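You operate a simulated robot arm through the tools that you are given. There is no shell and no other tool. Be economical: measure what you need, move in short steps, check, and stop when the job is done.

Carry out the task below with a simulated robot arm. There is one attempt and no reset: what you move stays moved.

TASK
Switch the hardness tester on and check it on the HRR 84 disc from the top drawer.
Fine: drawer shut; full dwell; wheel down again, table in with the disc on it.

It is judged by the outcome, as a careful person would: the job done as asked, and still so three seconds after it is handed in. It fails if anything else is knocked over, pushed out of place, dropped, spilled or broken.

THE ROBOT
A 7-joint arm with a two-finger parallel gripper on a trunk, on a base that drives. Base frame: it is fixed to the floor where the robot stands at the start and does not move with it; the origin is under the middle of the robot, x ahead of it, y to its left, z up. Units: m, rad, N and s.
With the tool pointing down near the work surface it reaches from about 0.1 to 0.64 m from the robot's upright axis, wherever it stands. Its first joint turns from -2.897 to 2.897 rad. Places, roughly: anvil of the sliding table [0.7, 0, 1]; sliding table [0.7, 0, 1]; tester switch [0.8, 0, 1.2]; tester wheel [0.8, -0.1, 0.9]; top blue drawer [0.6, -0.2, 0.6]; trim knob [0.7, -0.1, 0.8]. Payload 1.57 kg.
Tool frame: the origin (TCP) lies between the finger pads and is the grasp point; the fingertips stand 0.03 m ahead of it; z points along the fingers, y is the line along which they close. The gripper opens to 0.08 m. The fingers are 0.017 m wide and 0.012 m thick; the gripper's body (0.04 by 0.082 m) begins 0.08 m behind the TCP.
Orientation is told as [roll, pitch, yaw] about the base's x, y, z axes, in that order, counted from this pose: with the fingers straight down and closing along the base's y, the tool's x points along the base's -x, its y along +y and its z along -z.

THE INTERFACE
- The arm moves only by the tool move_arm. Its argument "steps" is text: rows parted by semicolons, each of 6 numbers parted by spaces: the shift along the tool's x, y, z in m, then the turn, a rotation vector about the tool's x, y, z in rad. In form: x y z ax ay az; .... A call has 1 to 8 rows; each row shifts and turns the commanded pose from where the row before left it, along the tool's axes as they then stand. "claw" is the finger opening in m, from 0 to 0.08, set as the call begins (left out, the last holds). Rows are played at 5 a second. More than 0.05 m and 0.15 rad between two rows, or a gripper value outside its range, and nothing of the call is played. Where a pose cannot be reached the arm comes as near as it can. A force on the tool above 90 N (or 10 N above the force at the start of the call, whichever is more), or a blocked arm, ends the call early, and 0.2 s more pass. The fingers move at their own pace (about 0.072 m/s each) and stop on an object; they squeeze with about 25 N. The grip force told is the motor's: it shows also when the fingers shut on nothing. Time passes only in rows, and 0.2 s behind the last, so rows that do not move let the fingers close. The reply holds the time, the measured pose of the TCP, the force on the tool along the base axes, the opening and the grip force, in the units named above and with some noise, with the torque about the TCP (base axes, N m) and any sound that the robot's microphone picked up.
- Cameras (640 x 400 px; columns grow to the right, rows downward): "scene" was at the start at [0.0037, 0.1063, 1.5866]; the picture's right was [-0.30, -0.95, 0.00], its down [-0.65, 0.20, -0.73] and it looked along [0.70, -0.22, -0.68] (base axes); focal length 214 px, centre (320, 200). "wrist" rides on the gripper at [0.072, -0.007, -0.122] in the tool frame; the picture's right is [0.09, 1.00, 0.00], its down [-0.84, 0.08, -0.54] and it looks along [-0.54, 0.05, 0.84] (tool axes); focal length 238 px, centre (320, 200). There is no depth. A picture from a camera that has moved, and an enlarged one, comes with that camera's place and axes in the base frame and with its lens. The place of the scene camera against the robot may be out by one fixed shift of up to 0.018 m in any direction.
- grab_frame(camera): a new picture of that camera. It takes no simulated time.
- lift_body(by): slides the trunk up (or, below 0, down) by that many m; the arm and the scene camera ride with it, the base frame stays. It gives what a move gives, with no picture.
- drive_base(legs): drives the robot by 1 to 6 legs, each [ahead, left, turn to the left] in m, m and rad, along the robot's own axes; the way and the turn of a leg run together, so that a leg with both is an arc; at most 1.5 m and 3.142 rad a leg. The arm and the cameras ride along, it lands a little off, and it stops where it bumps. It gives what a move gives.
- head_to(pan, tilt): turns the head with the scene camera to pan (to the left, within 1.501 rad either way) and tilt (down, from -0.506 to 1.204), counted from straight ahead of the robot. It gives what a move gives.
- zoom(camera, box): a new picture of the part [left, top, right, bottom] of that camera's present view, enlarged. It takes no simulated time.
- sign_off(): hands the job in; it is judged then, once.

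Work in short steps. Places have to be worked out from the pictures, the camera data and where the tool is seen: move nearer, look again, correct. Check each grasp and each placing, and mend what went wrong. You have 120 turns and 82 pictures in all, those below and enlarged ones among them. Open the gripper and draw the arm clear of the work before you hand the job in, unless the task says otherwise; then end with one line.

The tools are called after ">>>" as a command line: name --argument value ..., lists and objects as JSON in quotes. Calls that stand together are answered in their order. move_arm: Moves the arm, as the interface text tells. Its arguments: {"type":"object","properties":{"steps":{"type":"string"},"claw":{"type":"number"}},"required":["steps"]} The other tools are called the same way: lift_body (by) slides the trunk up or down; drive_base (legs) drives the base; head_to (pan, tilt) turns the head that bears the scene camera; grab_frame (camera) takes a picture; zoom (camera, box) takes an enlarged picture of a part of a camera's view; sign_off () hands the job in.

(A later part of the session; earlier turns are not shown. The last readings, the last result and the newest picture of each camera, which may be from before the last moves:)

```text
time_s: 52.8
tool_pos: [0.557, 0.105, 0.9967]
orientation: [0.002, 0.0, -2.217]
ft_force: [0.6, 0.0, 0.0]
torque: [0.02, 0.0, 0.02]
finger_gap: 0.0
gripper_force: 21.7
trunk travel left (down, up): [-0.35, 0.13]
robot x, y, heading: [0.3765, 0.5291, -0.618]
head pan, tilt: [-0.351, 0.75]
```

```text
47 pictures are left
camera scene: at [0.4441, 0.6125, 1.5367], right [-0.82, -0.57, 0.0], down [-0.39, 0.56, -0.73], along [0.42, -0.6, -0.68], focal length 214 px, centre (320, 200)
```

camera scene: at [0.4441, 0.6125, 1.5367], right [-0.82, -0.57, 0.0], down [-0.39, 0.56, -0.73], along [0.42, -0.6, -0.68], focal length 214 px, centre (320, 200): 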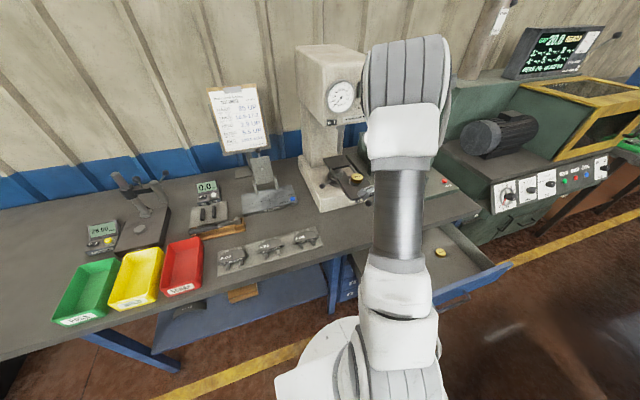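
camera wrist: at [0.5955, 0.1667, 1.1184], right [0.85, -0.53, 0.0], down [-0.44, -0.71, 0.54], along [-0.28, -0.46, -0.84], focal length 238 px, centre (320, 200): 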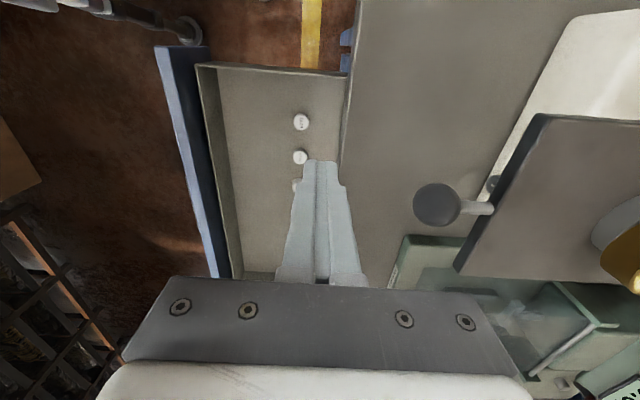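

The knob is 6.7 cm ahead at z about 1.006, in line with the fingers. I'll push it in gradually.

>>> move_arm --steps "0.001 0.03 0 0 0 0; 0.001 0.02 0 0 0 0; 0 0.015 0 0 0 0; 0 0.015 0 0 0 0"

>>> move_arm --steps "0 0.012 0 0 0 0; 0 0.012 0 0 0 0; 0 0.012 0 0 0 0; 0 0.012 0 0 0 0"

>>> grab_frame --camera "wrist"

>>> grab_frame --camera "scene"

```text
time_s: 53.8
tool_pos: [0.6213, 0.0581, 0.9982]
orientation: [0.003, 0.0, -2.217]
ft_force: [-0.1, 0.4, -0.6]
torque: [0.02, 0.01, 0.02]
finger_gap: 0.0
gripper_force: 21.0
trunk travel left (down, up): [-0.35, 0.13]
robot x, y, heading: [0.378, 0.5332, -0.615]
head pan, tilt: [-0.351, 0.75]
```

```text
time_s: 54.8
tool_pos: [0.6589, 0.0304, 0.9983]
orientation: [0.002, 0.0, -2.216]
ft_force: [0.7, -0.4, -0.1]
torque: [-0.01, -0.01, -0.02]
finger_gap: 0.0
gripper_force: 20.7
trunk travel left (down, up): [-0.35, 0.13]
robot x, y, heading: [0.379, 0.529, -0.612]
head pan, tilt: [-0.351, 0.75]
```

```text
46 pictures are left
camera wrist: at [0.6973, 0.0916, 1.1206], right [0.85, -0.53, 0.0], down [-0.44, -0.71, 0.54], along [-0.28, -0.46, -0.84], focal length 238 px, centre (320, 200)
```

wrist: 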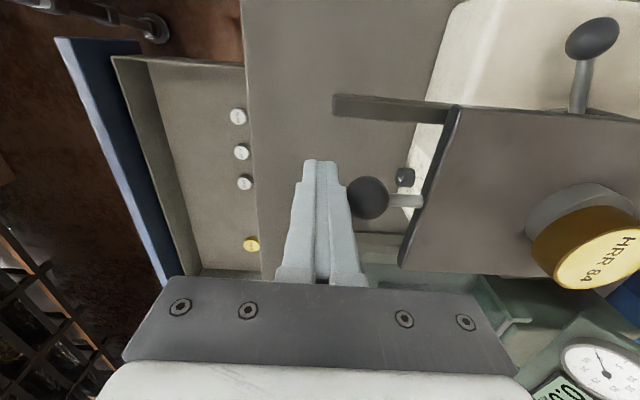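

```text
45 pictures are left
camera scene: at [0.4442, 0.6125, 1.5366], right [-0.82, -0.57, 0.0], down [-0.39, 0.56, -0.73], along [0.42, -0.6, -0.68], focal length 214 px, centre (320, 200)
```

scene: 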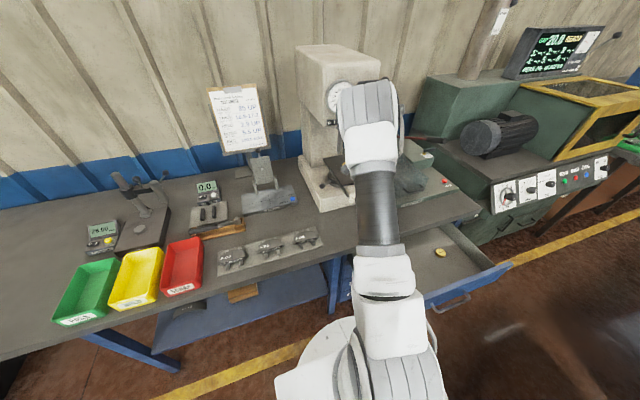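

The fingers are on the knob and the table is sliding freely. I'll keep pushing in small steps until a stop is felt.

>>> move_arm --steps "0 0.012 0 0 0 0; 0 0.012 0 0 0 0; 0 0.012 0 0 0 0"

>>> move_arm --steps "0 0.01 0 0 0 0; 0 0.01 0 0 0 0; 0 0.01 0 0 0 0"

>>> grab_frame --camera "wrist"

```text
time_s: 55.6
tool_pos: [0.6885, 0.0082, 0.9977]
orientation: [0.004, -0.002, -2.216]
ft_force: [0.1, 0.3, 0.0]
torque: [-0.03, 0.03, -0.02]
finger_gap: 0.0
gripper_force: 21.7
trunk travel left (down, up): [-0.35, 0.13]
robot x, y, heading: [0.3778, 0.5286, -0.614]
head pan, tilt: [-0.351, 0.75]
```

```text
time_s: 56.4
tool_pos: [0.712, -0.0106, 0.9988]
orientation: [0.003, -0.001, -2.217]
ft_force: [-0.2, 0.3, 0.3]
torque: [0.02, -0.01, -0.02]
finger_gap: 0.0
gripper_force: 21.3
trunk travel left (down, up): [-0.35, 0.13]
robot x, y, heading: [0.377, 0.5281, -0.613]
head pan, tilt: [-0.351, 0.75]
```

```text
44 pictures are left
camera wrist: at [0.7492, 0.051, 1.1204], right [0.85, -0.53, 0.0], down [-0.44, -0.71, 0.54], along [-0.28, -0.46, -0.84], focal length 238 px, centre (320, 200)
```

wrist: 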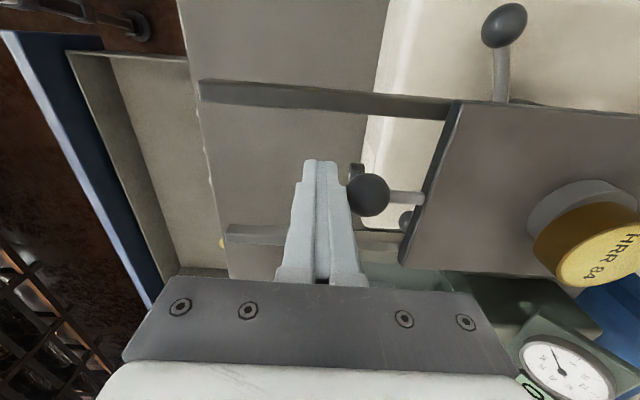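

There's still no resistance after about 15 cm. I'll continue in small steps, watching force.

>>> move_arm --steps "0 0.008 0 0 0 0; 0 0.008 0 0 0 0; 0 0.008 0 0 0 0"

>>> grab_frame --camera "wrist"

>>> zoom --camera "scene" --box '[270, 120, 398, 200]'

```text
time_s: 57.2
tool_pos: [0.726, -0.0215, 0.9986]
orientation: [-0.006, 0.003, -2.22]
ft_force: [-18.5, 21.7, 3.7]
torque: [-0.14, -0.2, 0.15]
finger_gap: 0.0
gripper_force: 21.5
trunk travel left (down, up): [-0.35, 0.13]
robot x, y, heading: [0.3778, 0.5277, -0.616]
head pan, tilt: [-0.351, 0.75]
```

```text
43 pictures are left
camera wrist: at [0.765, 0.0391, 1.1203], right [0.85, -0.53, -0.01], down [-0.44, -0.72, 0.54], along [-0.29, -0.46, -0.84], focal length 238 px, centre (320, 200)
```

wrist: 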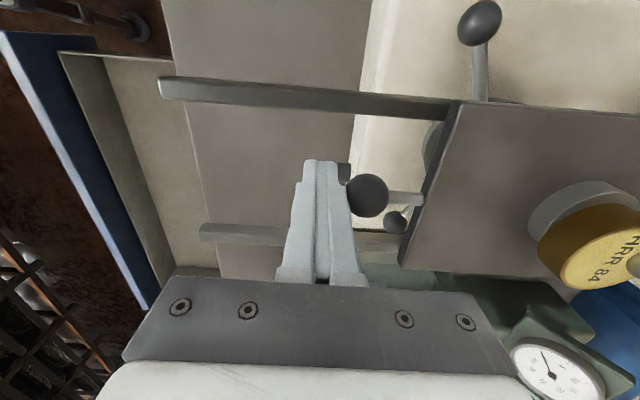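

```text
5.00 times, centred on (334, 160) of scene
camera zoom: at [0.4419, 0.6152, 1.5366], right [-0.82, -0.57, 0.0], down [-0.39, 0.56, -0.73], along [0.42, -0.6, -0.68], focal length 1072 px, centre (250, 400)
```

zoom: 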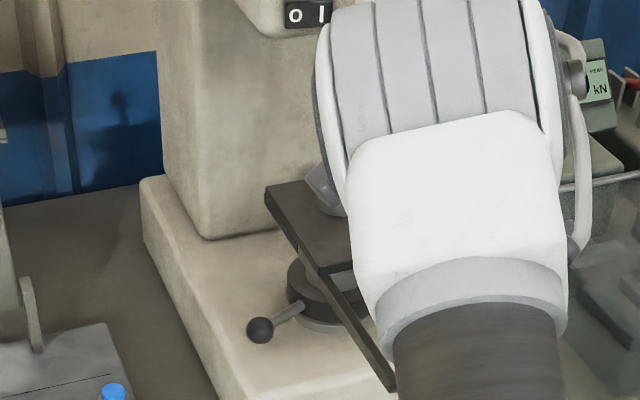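

The table has met its stop, at 28 N, with the disc on it. I'll retract and rise, then back the robot off to close the drawer by its front panel.

>>> move_arm --steps "0 -0.02 0 0 0 0; 0 -0.04 0 0 0 0; 0 -0.045 -0.02 0 0 0; 0 -0.045 -0.02 0 0 0; 0 -0.045 0 0 0 0; 0 -0.045 0 0 0 0"

>>> grab_frame --camera "scene"

>>> drive_base --legs '[[-0.27, 0, 0], [0, -0.22, 0]]'

>>> lift_body --by -0.3

>>> grab_frame --camera "wrist"

```text
time_s: 58.6
tool_pos: [0.5393, 0.1189, 1.0378]
orientation: [0.005, 0.001, -2.218]
ft_force: [-0.2, 0.6, 0.5]
torque: [-0.02, 0.0, 0.02]
finger_gap: 0.0
gripper_force: 21.1
trunk travel left (down, up): [-0.35, 0.13]
robot x, y, heading: [0.3729, 0.5277, -0.616]
head pan, tilt: [-0.351, 0.75]
```

```text
41 pictures are left
camera scene: at [0.4441, 0.6126, 1.5366], right [-0.82, -0.57, 0.0], down [-0.39, 0.56, -0.73], along [0.42, -0.6, -0.68], focal length 214 px, centre (320, 200)
```

scene: 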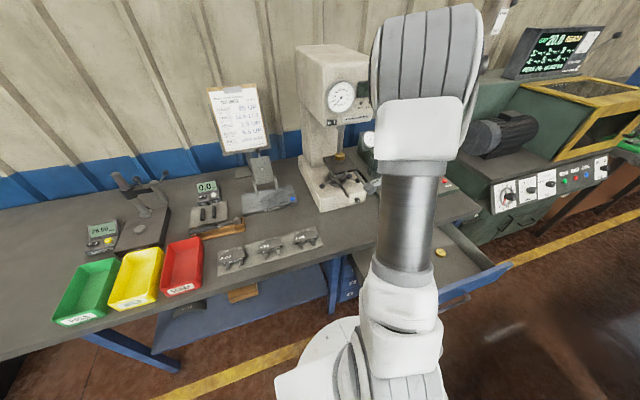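

```text
time_s: 62.8
tool_pos: [0.198, 0.0938, 1.038]
orientation: [0.003, -0.001, -2.221]
ft_force: [0.7, 0.3, 0.2]
torque: [-0.02, -0.01, 0.01]
finger_gap: 0.0
gripper_force: 21.9
trunk travel left (down, up): [-0.35, 0.13]
robot x, y, heading: [0.0348, 0.5051, -0.613]
head pan, tilt: [-0.351, 0.75]
```

```text
time_s: 65.8
tool_pos: [0.1982, 0.0937, 0.7375]
orientation: [0.003, 0.001, -2.219]
ft_force: [0.0, -0.2, -0.6]
torque: [0.03, -0.01, -0.01]
finger_gap: 0.0
gripper_force: 22.1
trunk travel left (down, up): [-0.05, 0.43]
robot x, y, heading: [0.0372, 0.5046, -0.62]
head pan, tilt: [-0.351, 0.75]
```

```text
40 pictures are left
camera wrist: at [0.2358, 0.1549, 0.8596], right [0.85, -0.53, 0.0], down [-0.45, -0.71, 0.54], along [-0.28, -0.46, -0.84], focal length 238 px, centre (320, 200)
```

wrist: 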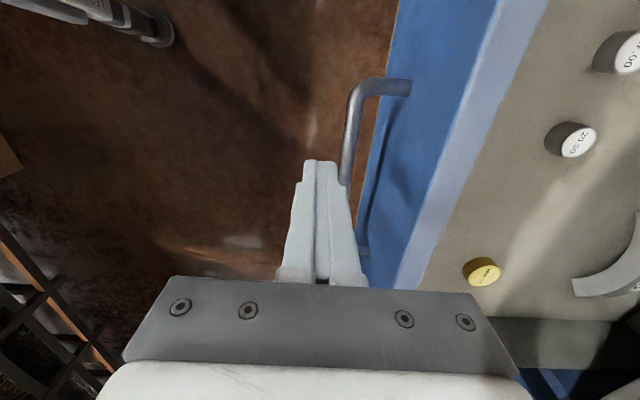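

The fingers are just in front of the panel above the handle. A vertical tool would foul the bench overhang at the end, so I'll back off, tilt the tool forward, then push by driving.

>>> drive_base --legs '[[-0.08, 0, 0]]'

>>> move_arm --steps "0 0.04 0 0 0 0; 0 0.03 0 -0.1 0 0; 0 0 0 -0.14 0 0; 0 0 0 -0.14 0 0; 0 0 0 -0.14 0 0; 0 0 0 -0.14 0 0; 0 0 0 -0.14 0 0; 0 0 0 -0.14 0 0"

>>> grab_frame --camera "wrist"

```text
time_s: 67.0
tool_pos: [0.1345, 0.1387, 0.7379]
orientation: [0.003, 0.001, -2.22]
ft_force: [0.0, -0.1, 1.2]
torque: [0.0, -0.01, 0.02]
finger_gap: 0.0
gripper_force: 21.1
trunk travel left (down, up): [-0.05, 0.43]
robot x, y, heading: [-0.0292, 0.5497, -0.616]
head pan, tilt: [-0.351, 0.75]
```

```text
time_s: 68.8
tool_pos: [0.1878, 0.0977, 0.7373]
orientation: [0.945, -0.002, -2.219]
ft_force: [0.1, -0.4, 0.0]
torque: [0.02, -0.01, -0.01]
finger_gap: 0.0
gripper_force: 21.3
trunk travel left (down, up): [-0.05, 0.43]
robot x, y, heading: [-0.0256, 0.5497, -0.617]
head pan, tilt: [-0.351, 0.75]
```

```text
39 pictures are left
camera wrist: at [0.1507, 0.2165, 0.8041], right [0.52, -0.28, 0.81], down [-0.82, -0.43, 0.38], along [0.24, -0.86, -0.45], focal length 238 px, centre (320, 200)
```

wrist: 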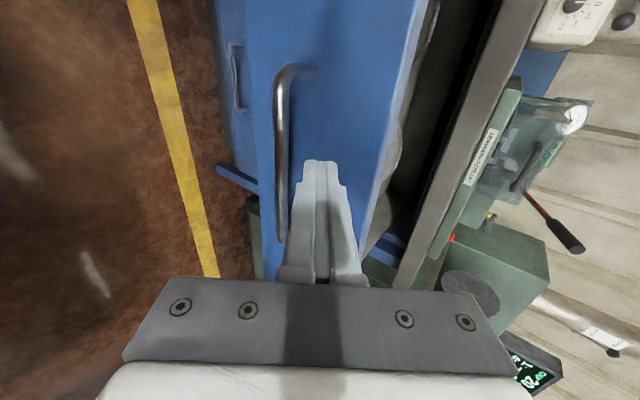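

The fingertips point at the face just above the handle. I'll drive forward to push the drawer most of the way in.

>>> drive_base --legs '[[0.32, 0, 0]]'

>>> grab_frame --camera "wrist"

```text
time_s: 71.5
tool_pos: [0.4552, -0.0874, 0.7371]
orientation: [0.944, -0.002, -2.212]
ft_force: [0.6, -0.6, -0.1]
torque: [0.04, 0.01, -0.01]
finger_gap: 0.0002
gripper_force: 21.0
trunk travel left (down, up): [-0.05, 0.43]
robot x, y, heading: [0.2313, 0.3642, -0.61]
head pan, tilt: [-0.351, 0.75]
```

```text
38 pictures are left
camera wrist: at [0.4164, 0.0318, 0.8042], right [0.52, -0.28, 0.81], down [-0.82, -0.43, 0.38], along [0.24, -0.86, -0.45], focal length 238 px, centre (320, 200)
```

wrist: 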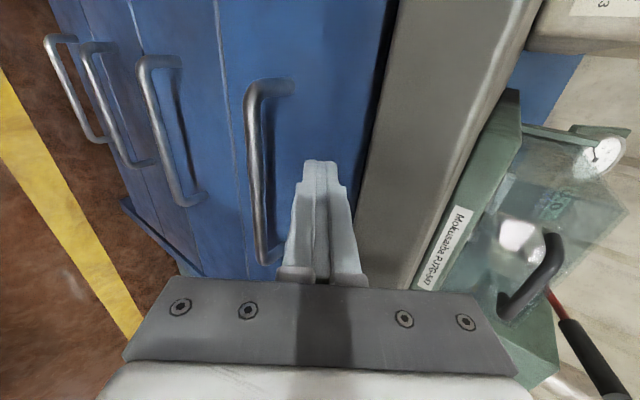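

The drawer looks almost flush. I'll press gently forward with the arm to seat it and feel the stop.

>>> move_arm --steps "0 0.006 0.008 0 0 0; 0 0.006 0.008 0 0 0; 0 0.003 0.004 0 0 0"

>>> move_arm --steps "0 0.003 0.004 0 0 0; 0 0.003 0.004 0 0 0"

>>> grab_frame --camera "wrist"

```text
time_s: 72.2
tool_pos: [0.464, -0.0938, 0.7367]
orientation: [0.931, -0.001, -2.219]
ft_force: [-21.1, 27.2, 29.0]
torque: [-0.18, -0.55, 0.43]
finger_gap: 0.0
gripper_force: 21.5
trunk travel left (down, up): [-0.05, 0.43]
robot x, y, heading: [0.2342, 0.3682, -0.613]
head pan, tilt: [-0.351, 0.75]
stopped in row 3: the force on the tool passed its limit at 96 N (the readings are from after the stop); the commanded pose is now the measured one
```

```text
time_s: 72.7
tool_pos: [0.4651, -0.0943, 0.7352]
orientation: [0.926, 0.0, -2.224]
ft_force: [-25.4, 34.0, 37.0]
torque: [-0.19, -0.73, 0.56]
finger_gap: 0.0001
gripper_force: 21.0
trunk travel left (down, up): [-0.05, 0.43]
robot x, y, heading: [0.2367, 0.3674, -0.612]
head pan, tilt: [-0.351, 0.75]
stopped in row 2: the force on the tool passed its limit at 98 N (the readings are from after the stop); the commanded pose is now the measured one
```

```text
37 pictures are left
camera wrist: at [0.4274, 0.0247, 0.804], right [0.53, -0.29, 0.8], down [-0.82, -0.43, 0.39], along [0.23, -0.86, -0.46], focal length 238 px, centre (320, 200)
```

wrist: 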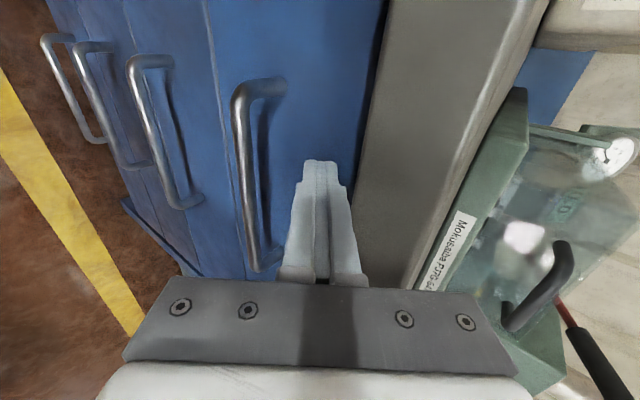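

The stop is felt. I'll retreat, rise, and check the drawer from the scene camera.

>>> move_arm --steps "0 -0.006 -0.008 0 0 0; 0 -0.025 -0.035 0 0 0; 0 -0.025 -0.035 0 0 0"

>>> drive_base --legs '[[-0.12, 0, 0]]'

>>> head_to --pan -0.1 --tilt 0.75

>>> zoom --camera "scene" --box '[240, 130, 480, 280]'

```text
time_s: 73.5
tool_pos: [0.3903, -0.0417, 0.7344]
orientation: [0.92, 0.001, -2.223]
ft_force: [0.7, 0.2, 0.5]
torque: [0.03, 0.06, 0.0]
finger_gap: 0.0
gripper_force: 21.2
trunk travel left (down, up): [-0.05, 0.43]
robot x, y, heading: [0.2347, 0.3677, -0.611]
head pan, tilt: [-0.351, 0.75]
```

```text
time_s: 74.9
tool_pos: [0.2935, 0.028, 0.7344]
orientation: [0.92, 0.0, -2.223]
ft_force: [0.6, 0.1, -0.9]
torque: [-0.02, -0.03, 0.0]
finger_gap: 0.0
gripper_force: 21.1
trunk travel left (down, up): [-0.05, 0.43]
robot x, y, heading: [0.1343, 0.4323, -0.618]
head pan, tilt: [-0.351, 0.75]
```

```text
time_s: 75.7
tool_pos: [0.2936, 0.0287, 0.7343]
orientation: [0.92, 0.002, -2.224]
ft_force: [0.4, 0.2, 0.5]
torque: [0.01, -0.01, -0.02]
finger_gap: 0.0001
gripper_force: 21.4
trunk travel left (down, up): [-0.05, 0.43]
robot x, y, heading: [0.1371, 0.4359, -0.612]
head pan, tilt: [-0.099, 0.75]
```

```text
2.67 times, centred on (360, 205) of scene
camera zoom: at [0.219, 0.5328, 1.2366], right [-0.65, -0.76, 0.0], down [-0.52, 0.45, -0.73], along [0.55, -0.48, -0.68], focal length 572 px, centre (213, 187)
```

zoom: 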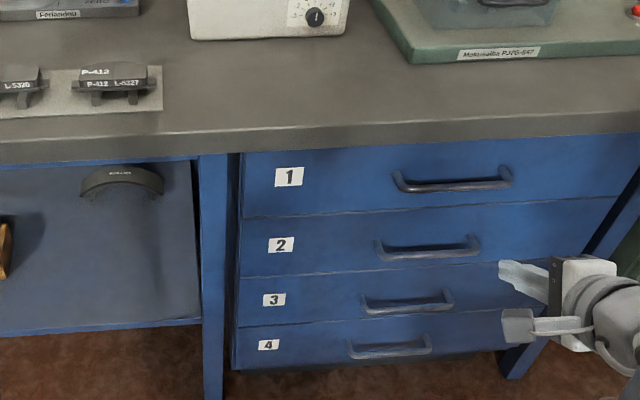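

All four drawer fronts are flush, so the drawer is shut. Next I'll raise the trunk, shift toward the tester and level the tool horizontally to press the switch.

>>> lift_body --by 0.4

>>> drive_base --legs '[[0, 0.16, 0], [0.12, 0, 0]]'

>>> move_arm --steps "0 0.02 -0.015 -0.13 0 0; 0 0.02 -0.01 -0.13 0 0; 0 0.02 -0.005 -0.13 0 0; 0 0.02 0 -0.13 0 0; 0 0.02 0 -0.13 0 0"

>>> head_to --pan -0.2 --tilt 0.5

>>> grab_frame --camera "scene"

```text
time_s: 79.5
tool_pos: [0.2934, 0.0283, 1.1341]
orientation: [0.92, 0.001, -2.223]
ft_force: [0.3, 0.0, -1.1]
torque: [0.0, 0.0, 0.01]
finger_gap: 0.0001
gripper_force: 21.6
trunk travel left (down, up): [-0.45, 0.03]
robot x, y, heading: [0.136, 0.4354, -0.616]
head pan, tilt: [-0.099, 0.75]
```

```text
time_s: 82.4
tool_pos: [0.4857, 0.0917, 1.1345]
orientation: [0.919, 0.0, -2.221]
ft_force: [0.1, -0.9, -0.8]
torque: [-0.03, -0.03, 0.02]
finger_gap: 0.0
gripper_force: 21.2
trunk travel left (down, up): [-0.45, 0.03]
robot x, y, heading: [0.3251, 0.4941, -0.612]
head pan, tilt: [-0.099, 0.75]
```

```text
time_s: 83.6
tool_pos: [0.4942, 0.0836, 1.2421]
orientation: [1.573, 0.001, -2.223]
ft_force: [0.0, -0.9, 0.3]
torque: [0.01, 0.0, -0.01]
finger_gap: 0.0
gripper_force: 21.8
trunk travel left (down, up): [-0.45, 0.03]
robot x, y, heading: [0.3289, 0.4969, -0.614]
head pan, tilt: [-0.099, 0.75]
```

```text
time_s: 84.4
tool_pos: [0.494, 0.0844, 1.2416]
orientation: [1.568, 0.001, -2.221]
ft_force: [-0.1, -0.1, 0.4]
torque: [-0.01, -0.02, 0.01]
finger_gap: 0.0
gripper_force: 21.0
trunk travel left (down, up): [-0.45, 0.03]
robot x, y, heading: [0.3266, 0.4957, -0.607]
head pan, tilt: [-0.201, 0.499]
```

```text
35 pictures are left
camera scene: at [0.4098, 0.5843, 1.6585], right [-0.72, -0.69, 0.0], down [-0.33, 0.35, -0.88], along [0.6, -0.64, -0.48], focal length 214 px, centre (320, 200)
```

scene: 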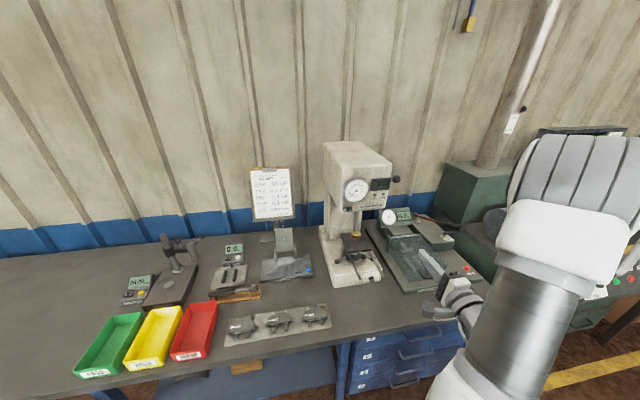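

I have a clear view of the tester. I'll enlarge it to locate the switch, indenter, disc and lever.

>>> zoom --camera "scene" --box '[300, 135, 428, 215]'

>>> zoom --camera "scene" --box '[305, 210, 417, 290]'

```text
5.00 times, centred on (364, 175) of scene
camera zoom: at [0.4098, 0.5843, 1.6585], right [-0.72, -0.69, 0.0], down [-0.33, 0.35, -0.88], along [0.6, -0.64, -0.48], focal length 1072 px, centre (100, 325)
```

zoom: 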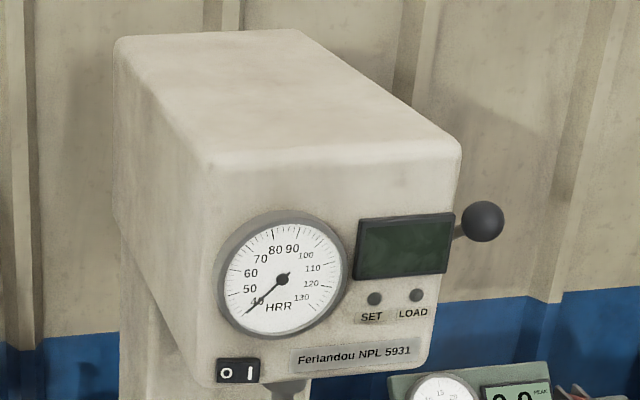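

```text
5.00 times, centred on (361, 250) of scene
camera zoom: at [0.4098, 0.5843, 1.6585], right [-0.72, -0.69, 0.0], down [-0.33, 0.35, -0.88], along [0.6, -0.64, -0.48], focal length 1072 px, centre (115, -50)
```

zoom: 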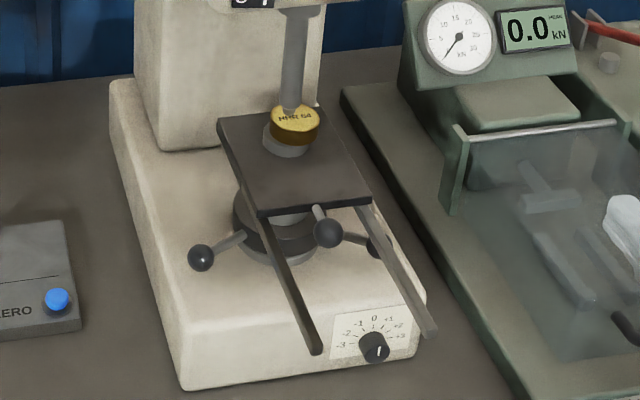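

The disc is under the indenter. The switch's "I" side is near (0.82, -0.015, ~1.22). I'll bring the closed fingertips to about 7 cm in front and check with the wrist camera.

>>> move_arm --steps "0.024 -0.003 0.03 0 0 0; 0.024 -0.003 0.03 0 0 0; 0.024 -0.003 0.03 0 0 0; 0.024 -0.003 0.03 0 0 0; 0.022 -0.003 0.03 0 0 0; 0 0 0.04 0 0 0; 0 0 0.03 0 0 0"

>>> grab_frame --camera "wrist"

```text
time_s: 86.0
tool_pos: [0.7409, 0.0423, 1.2251]
orientation: [1.57, 0.003, -2.223]
ft_force: [0.8, 0.4, -0.1]
torque: [-0.02, -0.03, 0.01]
finger_gap: 0.0004
gripper_force: 21.1
trunk travel left (down, up): [-0.45, 0.03]
robot x, y, heading: [0.3246, 0.4965, -0.609]
head pan, tilt: [-0.201, 0.499]
```

```text
32 pictures are left
camera wrist: at [0.6869, 0.1734, 1.2187], right [0.05, 0.07, 1.0], down [-0.94, -0.34, 0.08], along [0.34, -0.94, 0.05], focal length 238 px, centre (320, 200)
```

wrist: 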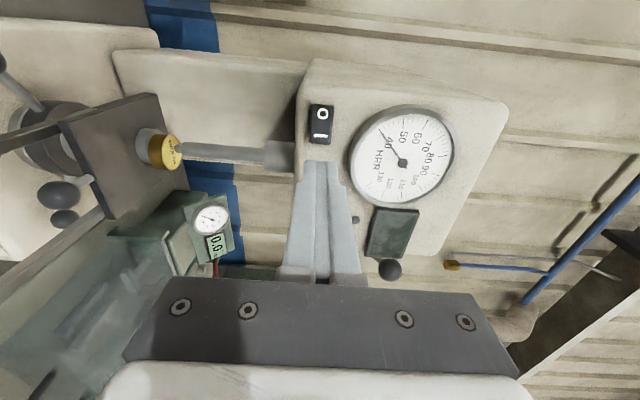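

The "I" side lines up exactly with the fingertips. I'll advance straight in, the last part in small steps.

>>> move_arm --steps "0 0 0.025 0 0 0; 0 0 0.02 0 0 0; 0 0 0.008 0 0 0"

>>> move_arm --steps "0 0 0.004 0 0 0; 0 0 0.004 0 0 0; 0 0 0.004 0 0 0"

>>> grab_frame --camera "wrist"

```text
time_s: 86.8
tool_pos: [0.7838, 0.0098, 1.2236]
orientation: [1.572, 0.001, -2.221]
ft_force: [1.1, 0.5, 0.8]
torque: [-0.01, 0.0, -0.02]
finger_gap: 0.0
gripper_force: 21.0
trunk travel left (down, up): [-0.45, 0.03]
robot x, y, heading: [0.3263, 0.5008, -0.615]
head pan, tilt: [-0.201, 0.499]
```

```text
time_s: 87.6
tool_pos: [0.786, 0.0047, 1.2247]
orientation: [1.568, 0.001, -2.225]
ft_force: [-28.7, 16.4, -2.9]
torque: [-0.1, 0.15, 0.11]
finger_gap: 0.0001
gripper_force: 21.9
trunk travel left (down, up): [-0.45, 0.03]
robot x, y, heading: [0.3241, 0.501, -0.614]
head pan, tilt: [-0.201, 0.499]
```

```text
31 pictures are left
camera wrist: at [0.7336, 0.1357, 1.2193], right [0.06, 0.07, 1.0], down [-0.94, -0.33, 0.08], along [0.34, -0.94, 0.05], focal length 238 px, centre (320, 200)
```

wrist: 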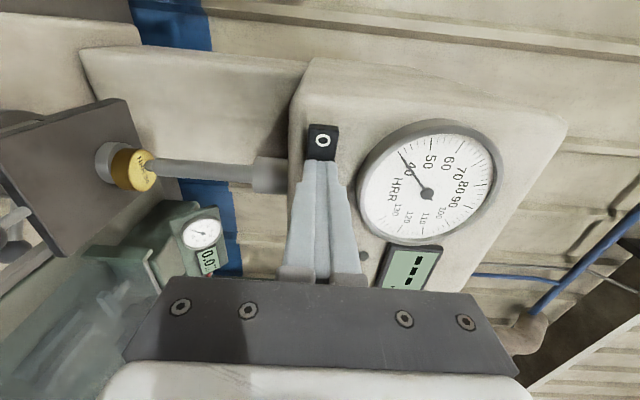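

The display now shows "---", so the tester is on. Triangulation gives three wheel handles on a hub near (0.859, -0.126), radius about 0.10, with the left ball at (0.879, -0.025, 0.905). I'll retreat, lower the trunk and tilt slightly to go for that ball.

>>> move_arm --steps "0 0 -0.02 0 0 0; 0 0 -0.04 0 0 0; 0 0 -0.045 0 0 0; 0 0 -0.045 0 0 0; 0 0 -0.045 0 0 0; 0.02 0 0 0.15 0 0; 0.02 0 0 0.15 0 0" --claw 0.05

>>> lift_body --by -0.28

>>> grab_frame --camera "wrist"

>>> zoom --camera "scene" --box '[260, 80, 420, 180]'

```text
time_s: 89.2
tool_pos: [0.6704, 0.1393, 1.2236]
orientation: [1.269, 0.002, -2.222]
ft_force: [-0.1, 1.1, 0.0]
torque: [0.02, 0.01, 0.01]
finger_gap: 0.0501
gripper_force: 0.0
out of reach, approached as far as the arm can: row 5, 6
trunk travel left (down, up): [-0.45, 0.03]
robot x, y, heading: [0.3312, 0.4992, -0.609]
head pan, tilt: [-0.201, 0.499]
```

```text
time_s: 92.0
tool_pos: [0.6699, 0.139, 0.9429]
orientation: [1.271, 0.001, -2.22]
ft_force: [0.4, 0.0, -1.0]
torque: [-0.01, 0.01, 0.0]
finger_gap: 0.05
gripper_force: 0.0
trunk travel left (down, up): [-0.17, 0.31]
robot x, y, heading: [0.3256, 0.4977, -0.611]
head pan, tilt: [-0.201, 0.499]
```

```text
30 pictures are left
camera wrist: at [0.6191, 0.2686, 0.9729], right [0.29, -0.11, 0.95], down [-0.9, -0.37, 0.23], along [0.32, -0.92, -0.2], focal length 238 px, centre (320, 200)
```

wrist: 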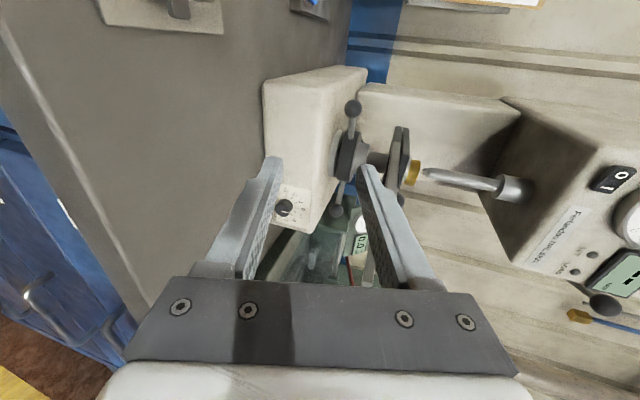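

```text
4.00 times, centred on (340, 130) of scene
camera zoom: at [0.4097, 0.5843, 1.3786], right [-0.73, -0.69, 0.0], down [-0.33, 0.35, -0.88], along [0.6, -0.64, -0.48], focal length 858 px, centre (240, 480)
```

zoom: 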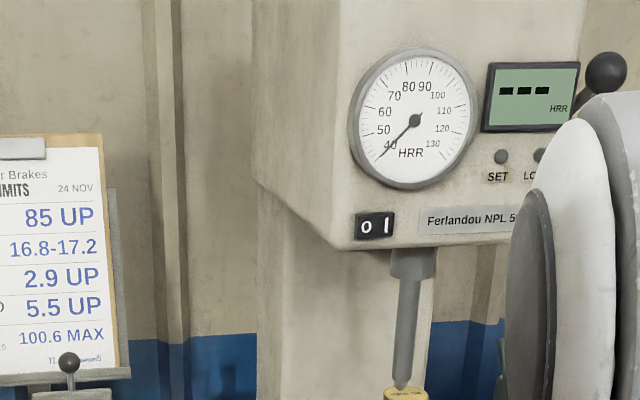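

The wrist view confirms the left ball almost straight ahead, slightly above the axis. I'll advance with fingers open and check before gripping.

>>> move_arm --steps "-0.001 0.012 0.045 0 0 0; -0.001 0.012 0.045 0 0 0; -0.001 0.012 0.045 0 0 0; -0.001 0.012 0.045 0 0 0; 0 0 0.025 0 0 0"

>>> grab_frame --camera "wrist"

```text
time_s: 93.2
tool_pos: [0.8357, 0.012, 0.93]
orientation: [1.276, 0.003, -2.221]
ft_force: [-8.5, 5.6, 11.3]
torque: [0.13, 0.11, 0.03]
finger_gap: 0.0433
gripper_force: 0.0
trunk travel left (down, up): [-0.17, 0.31]
robot x, y, heading: [0.3258, 0.4976, -0.613]
head pan, tilt: [-0.201, 0.499]
```

```text
28 pictures are left
camera wrist: at [0.7839, 0.1396, 0.9599], right [0.29, -0.1, 0.95], down [-0.9, -0.37, 0.23], along [0.32, -0.93, -0.2], focal length 238 px, centre (320, 200)
```

wrist: 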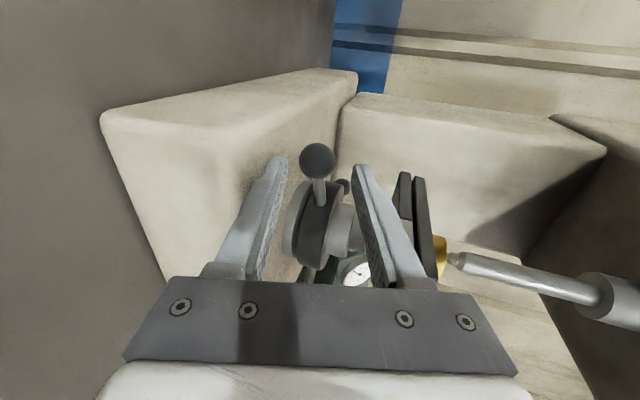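

The lower fingertip brushes the tester base, so there's no room to grip the ball from below. I'll instead push the ball with closed fingers (inward, clockwise from above), following its arc, and see which way the table moves.

>>> move_arm --steps "0 0 -0.012 0 0 0; 0 0 0 0 0 0; -0.008 -0.006 0.002 0 0 0; 0 0.0075 0.025 0 0 0; 0.006 0.004 0.0145 0 0 0; 0.003 0.004 0.0125 0 0 0; 0.002 0.004 0.0125 0 0 0" --claw 0.0

>>> grab_frame --camera "wrist"

```text
time_s: 94.8
tool_pos: [0.8785, -0.0239, 0.9237]
orientation: [1.271, 0.001, -2.223]
ft_force: [-6.6, -3.9, 2.1]
torque: [-0.05, -0.07, -0.24]
finger_gap: 0.0
gripper_force: 21.8
trunk travel left (down, up): [-0.17, 0.31]
robot x, y, heading: [0.3262, 0.499, -0.608]
head pan, tilt: [-0.201, 0.499]
```

```text
27 pictures are left
camera wrist: at [0.8285, 0.1054, 0.9544], right [0.29, -0.11, 0.95], down [-0.9, -0.36, 0.23], along [0.32, -0.93, -0.2], focal length 238 px, centre (320, 200)
```

wrist: 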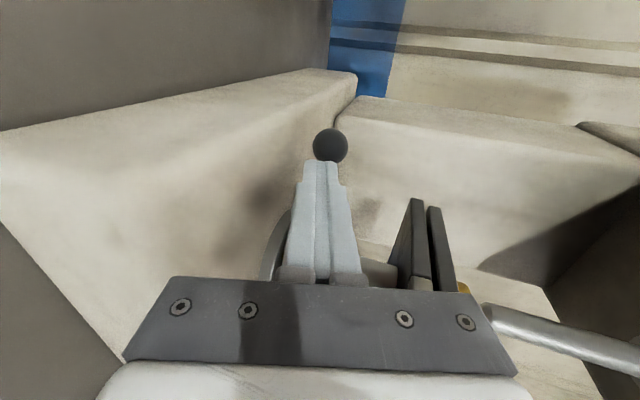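

The ball is moving with light force. I'll continue along the arc to the far side of the stroke.

>>> move_arm --steps "0.001 0.004 0.0131 0 0 0; 0.001 0.004 0.0131 0 0 0; -0.003 0.0035 0.0115 0 0 0; -0.006 0.0035 0.0115 0 0 0; -0.008 0.004 0.0131 0 0 0"

>>> grab_frame --camera "wrist"

>>> zoom --camera "scene" --box '[290, 90, 418, 210]'

```text
time_s: 96.0
tool_pos: [0.9316, -0.0616, 0.9251]
orientation: [1.272, 0.006, -2.205]
ft_force: [3.5, 3.6, 0.9]
torque: [0.04, -0.01, 0.14]
finger_gap: 0.0
gripper_force: 21.3
trunk travel left (down, up): [-0.17, 0.31]
robot x, y, heading: [0.3268, 0.5004, -0.605]
head pan, tilt: [-0.201, 0.499]
```

```text
26 pictures are left
camera wrist: at [0.8792, 0.0662, 0.9553], right [0.29, -0.1, 0.95], down [-0.9, -0.38, 0.23], along [0.34, -0.92, -0.2], focal length 238 px, centre (320, 200)
```

wrist: 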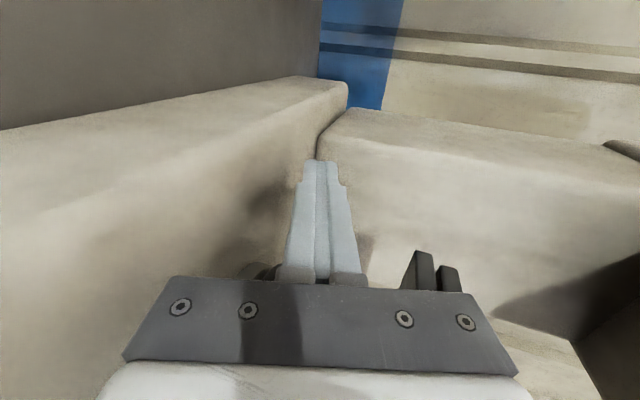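

```text
3.33 times, centred on (354, 150) of scene
camera zoom: at [0.4104, 0.5893, 1.378], right [-0.72, -0.69, 0.0], down [-0.33, 0.34, -0.88], along [0.61, -0.64, -0.48], focal length 715 px, centre (207, 367)
```

zoom: 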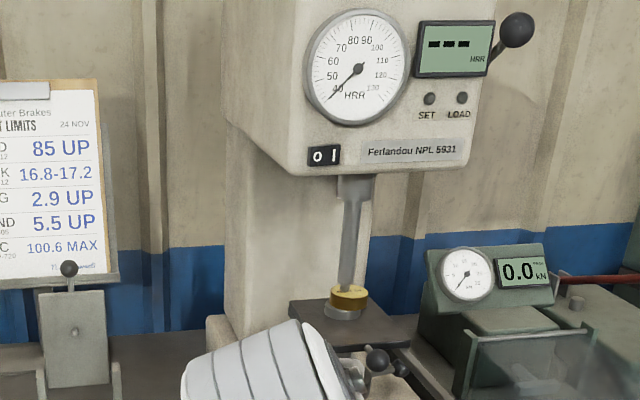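

Clockwise raises the table: the gap to the indenter has shrunk a little. I'll sweep the finger sideways (to the right) to carry this ball further round, so the next handle comes within reach.

>>> move_arm --steps "-0.006 0.002 0.006 0 0 0; -0.008 0.002 0.006 0 0 0; -0.01 0 0 0 0 0; -0.01 0 0 0 0 0; -0.008 0 0 0 0 0"

>>> zoom --camera "scene" --box '[310, 130, 406, 190]'

```text
time_s: 97.4
tool_pos: [0.9592, -0.062, 0.9232]
orientation: [1.272, 0.023, -2.137]
ft_force: [0.3, 0.6, -0.1]
torque: [0.01, 0.01, 0.02]
finger_gap: 0.0
gripper_force: 21.2
trunk travel left (down, up): [-0.17, 0.31]
robot x, y, heading: [0.3321, 0.4989, -0.598]
head pan, tilt: [-0.201, 0.499]
stopped in row 5: the arm was blocked; the commanded pose is now the measured one
```

```text
6.67 times, centred on (358, 160) of scene
camera zoom: at [0.4108, 0.5886, 1.3786], right [-0.72, -0.7, 0.0], down [-0.33, 0.34, -0.88], along [0.61, -0.63, -0.48], focal length 1430 px, centre (67, 467)
```

zoom: 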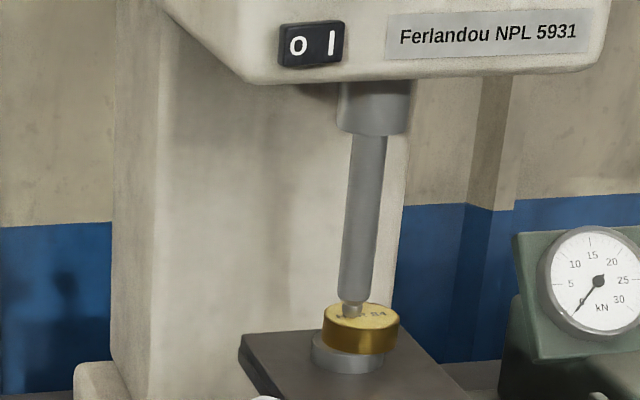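

The sideways sweep was blocked, probably pressing the ball radially. I'll withdraw straight back, and look at the wheel and lamps.

>>> move_arm --steps "0.004 0 -0.01 0 0 0; 0 0 -0.04 0 0 0; 0 -0.008 -0.04 0 0 -0.04; 0 -0.008 -0.04 0 0 -0.04; 0 0 -0.03 0 0 0"

>>> grab_frame --camera "wrist"

>>> grab_frame --camera "scene"

```text
time_s: 98.6
tool_pos: [0.832, 0.0291, 0.949]
orientation: [1.264, -0.049, -2.101]
ft_force: [47.6, 23.4, -12.3]
torque: [-1.25, 0.47, -3.81]
finger_gap: 0.0
gripper_force: 21.3
trunk travel left (down, up): [-0.17, 0.31]
robot x, y, heading: [0.3274, 0.4986, -0.603]
head pan, tilt: [-0.201, 0.499]
```

```text
23 pictures are left
camera wrist: at [0.7675, 0.1527, 0.9767], right [0.33, -0.03, 0.94], down [-0.84, -0.46, 0.28], along [0.43, -0.89, -0.18], focal length 238 px, centre (320, 200)
```

wrist: 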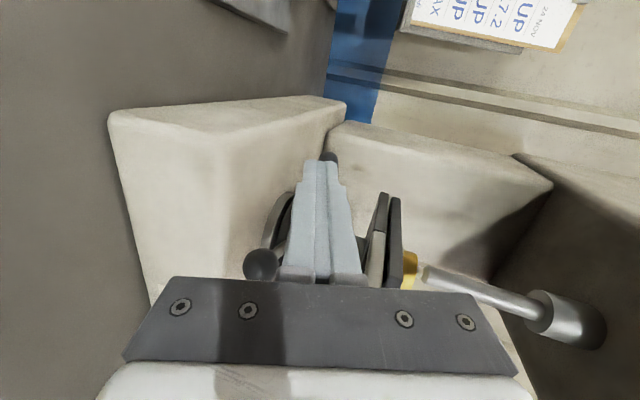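

```text
22 pictures are left
camera scene: at [0.4137, 0.5868, 1.3779], right [-0.72, -0.69, 0.0], down [-0.34, 0.34, -0.88], along [0.61, -0.63, -0.48], focal length 214 px, centre (320, 200)
```

scene: 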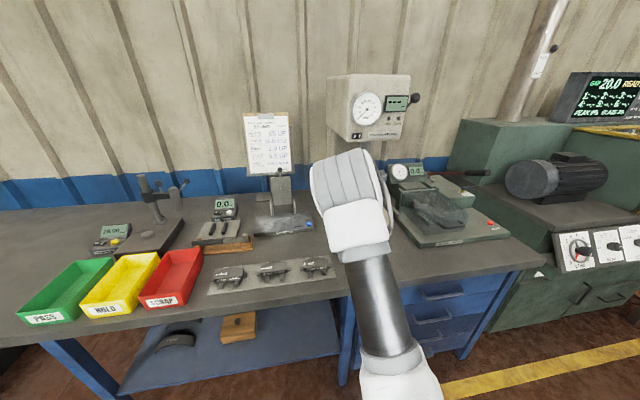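

The hand's right side was pressing on the table's left rail, so I must come in from further left. Clockwise is confirmed (about 70° turned), with only a couple of mm of gap left. I'll pull away, yaw the tool about 0.6 rad to point in from the left, and shift the base left.

>>> move_arm --steps "0.03 0 -0.01 0 0 0; 0.02 0 -0.04 0 0 0; 0 0 -0.04 0 0 0; 0 0 0 0 -0.1425 0.045; 0 0 0 0 -0.1425 0.045; 0 0 0 0 -0.1425 0.045; 0 0 0 0 -0.1425 0.045"

>>> drive_base --legs '[[0, 0.12, 0]]'

>>> grab_frame --camera "wrist"

```text
time_s: 100.2
tool_pos: [0.7755, 0.1084, 0.9786]
orientation: [1.298, -0.041, -2.724]
ft_force: [-0.5, -0.1, 0.2]
torque: [0.0, 0.0, 0.02]
finger_gap: 0.0001
gripper_force: 21.8
trunk travel left (down, up): [-0.17, 0.31]
robot x, y, heading: [0.331, 0.5023, -0.6]
head pan, tilt: [-0.201, 0.499]
```

```text
time_s: 101.8
tool_pos: [0.8412, 0.204, 0.9779]
orientation: [1.297, -0.042, -2.724]
ft_force: [-0.1, -0.4, -0.2]
torque: [-0.02, -0.04, 0.0]
finger_gap: 0.0001
gripper_force: 21.0
trunk travel left (down, up): [-0.17, 0.31]
robot x, y, heading: [0.3924, 0.5918, -0.604]
head pan, tilt: [-0.201, 0.499]
```

```text
21 pictures are left
camera wrist: at [0.8591, 0.3427, 1.0021], right [0.23, -0.19, 0.95], down [-0.96, 0.12, 0.26], along [-0.16, -0.97, -0.16], focal length 238 px, centre (320, 200)
```

wrist: 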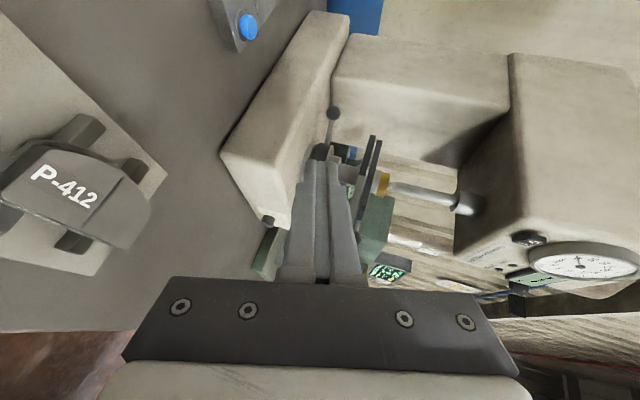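

Ball 1 is visible at about (0.949, -0.111), roughly 45° past the wheel's inward direction. I'll bring the fingertips in just behind it from the left.

>>> move_arm --steps "-0.005 0.0033 0.045 0 0 0; -0.005 0.0033 0.045 0 0 0; -0.005 0.0033 0.045 0 0 0; -0.005 0.0033 0.045 0 0 0; -0.005 0.0033 0.045 0 0 0; -0.004 0.0033 0.04 0 0 0"

>>> grab_frame --camera "wrist"

```text
time_s: 103.2
tool_pos: [0.9191, -0.0453, 0.9255]
orientation: [1.296, -0.042, -2.723]
ft_force: [0.5, -0.1, 0.3]
torque: [0.05, 0.04, -0.06]
finger_gap: 0.0
gripper_force: 21.4
trunk travel left (down, up): [-0.17, 0.31]
robot x, y, heading: [0.3953, 0.5983, -0.601]
head pan, tilt: [-0.201, 0.499]
```

```text
20 pictures are left
camera wrist: at [0.9371, 0.0919, 0.9493], right [0.23, -0.19, 0.95], down [-0.96, 0.12, 0.26], along [-0.17, -0.97, -0.16], focal length 238 px, centre (320, 200)
```

wrist: 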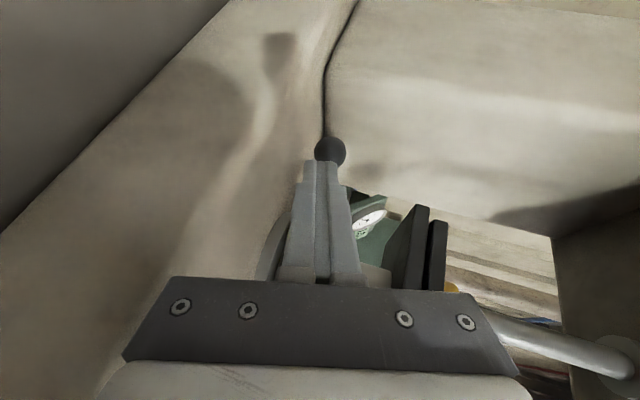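

The ball is just ahead of the tips. I'll push it a short way and look at the lamps and the indenter gap.

>>> move_arm --steps "0.004 0.003 0.012 0 0 0; -0.002 0.0025 0.01 0 0 0; -0.003 0.0025 0.01 0 0 0"

>>> zoom --camera "scene" --box '[330, 70, 458, 190]'

```text
time_s: 104.0
tool_pos: [0.9297, -0.0705, 0.9258]
orientation: [1.295, -0.042, -2.723]
ft_force: [-41.8, 72.8, -5.5]
torque: [0.63, 0.01, -0.59]
finger_gap: 0.0
gripper_force: 20.6
trunk travel left (down, up): [-0.17, 0.31]
robot x, y, heading: [0.3953, 0.5961, -0.599]
head pan, tilt: [-0.201, 0.499]
```

```text
3.33 times, centred on (394, 130) of scene
camera zoom: at [0.4716, 0.6879, 1.3782], right [-0.72, -0.7, 0.0], down [-0.33, 0.34, -0.88], along [0.61, -0.63, -0.47], focal length 715 px, centre (73, 433)
```

zoom: 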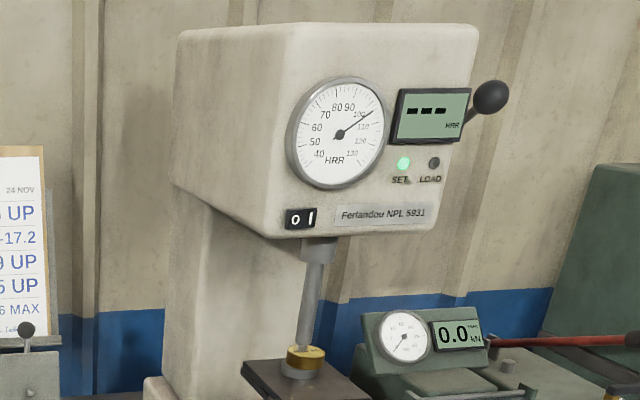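

The SET lamp is lit and the wheel resists, so the preload is set. I'll withdraw the finger cleanly, turn the tool square again, and move to the load lever, whose ball is near (0.713, -0.162, 1.34) on the head's right side.

>>> move_arm --steps "0 0 -0.01 0 0 0; 0 0 -0.03 0 0 0; 0 0 -0.045 0 0 0; 0 0 -0.045 0 0 0; 0 0 -0.045 0 0 0; 0 0 -0.03 0 0.125 -0.035; 0 0 -0.02 0 0.125 -0.035; 0 0 0 0 0.125 -0.035"

>>> lift_body --by 0.31

>>> drive_base --legs '[[0, -0.3, 0]]'

>>> head_to --pan 0.0 --tilt 0.45

>>> grab_frame --camera "scene"

```text
time_s: 105.8
tool_pos: [0.8426, 0.1214, 0.986]
orientation: [1.281, -0.038, -2.33]
ft_force: [0.8, 0.3, 0.2]
torque: [-0.01, -0.02, 0.01]
finger_gap: 0.0
gripper_force: 21.6
trunk travel left (down, up): [-0.17, 0.31]
robot x, y, heading: [0.3949, 0.5939, -0.602]
head pan, tilt: [-0.201, 0.499]
```

```text
time_s: 108.8
tool_pos: [0.8435, 0.121, 1.2977]
orientation: [1.281, -0.04, -2.332]
ft_force: [-0.2, 0.1, 0.8]
torque: [0.02, 0.02, -0.03]
finger_gap: 0.0
gripper_force: 21.6
trunk travel left (down, up): [-0.48, 0.0]
robot x, y, heading: [0.3952, 0.5943, -0.604]
head pan, tilt: [-0.201, 0.499]
```

```text
time_s: 111.6
tool_pos: [0.6705, -0.1263, 1.2966]
orientation: [1.28, -0.039, -2.342]
ft_force: [0.7, 0.2, 0.0]
torque: [-0.03, 0.02, -0.02]
finger_gap: 0.0
gripper_force: 21.4
trunk travel left (down, up): [-0.48, 0.0]
robot x, y, heading: [0.2233, 0.3528, -0.611]
head pan, tilt: [-0.201, 0.499]
```

```text
time_s: 112.4
tool_pos: [0.6704, -0.1246, 1.2967]
orientation: [1.281, -0.038, -2.34]
ft_force: [0.4, -0.1, -0.6]
torque: [0.03, 0.0, -0.01]
finger_gap: 0.0003
gripper_force: 21.3
trunk travel left (down, up): [-0.48, 0.0]
robot x, y, heading: [0.2255, 0.3539, -0.611]
head pan, tilt: [0.0, 0.45]
```

```text
18 pictures are left
camera scene: at [0.3208, 0.4524, 1.693], right [-0.57, -0.82, 0.0], down [-0.36, 0.25, -0.9], along [0.74, -0.52, -0.44], focal length 214 px, centre (320, 200)
```

scene: 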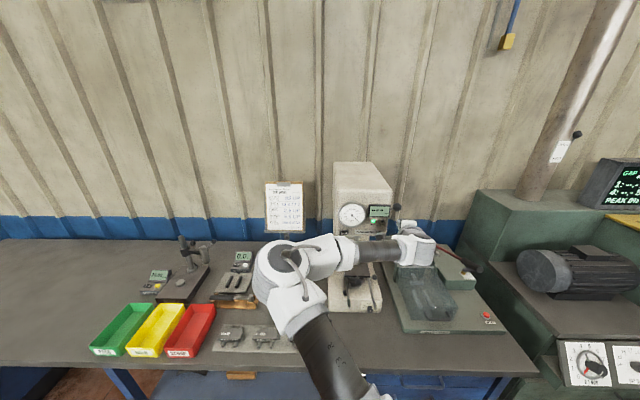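

SET is still green. The tips are just below and in front of the lever ball; I'll back off, rise above its level, square the yaw, and look.

>>> move_arm --steps "0 -0.0144 -0.045 0 0 0; 0 0.043 -0.013 0 0 0; 0 0.043 -0.013 0 0.134 -0.04"

>>> grab_frame --camera "wrist"

>>> zoom --camera "scene" --box '[325, 160, 421, 220]'

```text
time_s: 113.2
tool_pos: [0.6376, -0.0915, 1.3839]
orientation: [1.273, -0.038, -2.202]
ft_force: [0.3, -0.7, -1.2]
torque: [0.02, -0.01, 0.0]
finger_gap: 0.0002
gripper_force: 20.8
trunk travel left (down, up): [-0.48, 0.0]
robot x, y, heading: [0.2276, 0.3537, -0.612]
head pan, tilt: [0.0, 0.45]
```

```text
17 pictures are left
camera wrist: at [0.5847, 0.0378, 1.4107], right [0.31, -0.07, 0.95], down [-0.89, -0.38, 0.26], along [0.34, -0.92, -0.18], focal length 238 px, centre (320, 200)
```

wrist: 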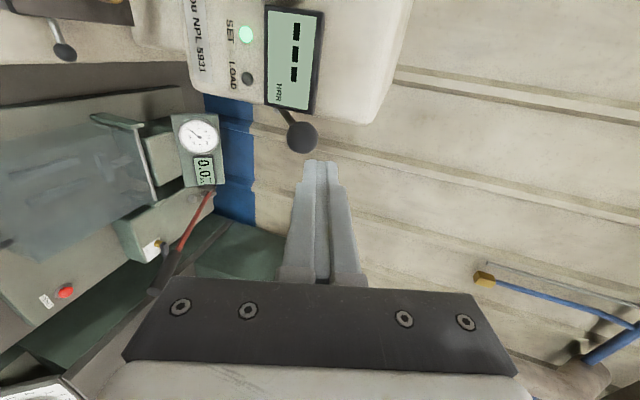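

```text
6.67 times, centred on (373, 190) of scene
camera zoom: at [0.3201, 0.452, 1.693], right [-0.57, -0.82, 0.0], down [-0.36, 0.25, -0.9], along [0.74, -0.52, -0.43], focal length 1430 px, centre (-33, 267)
```

zoom: 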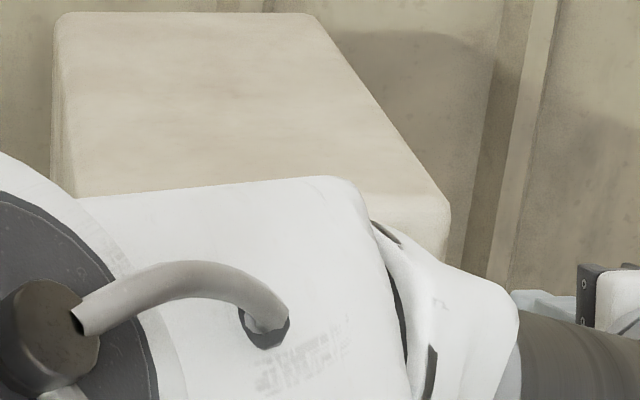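

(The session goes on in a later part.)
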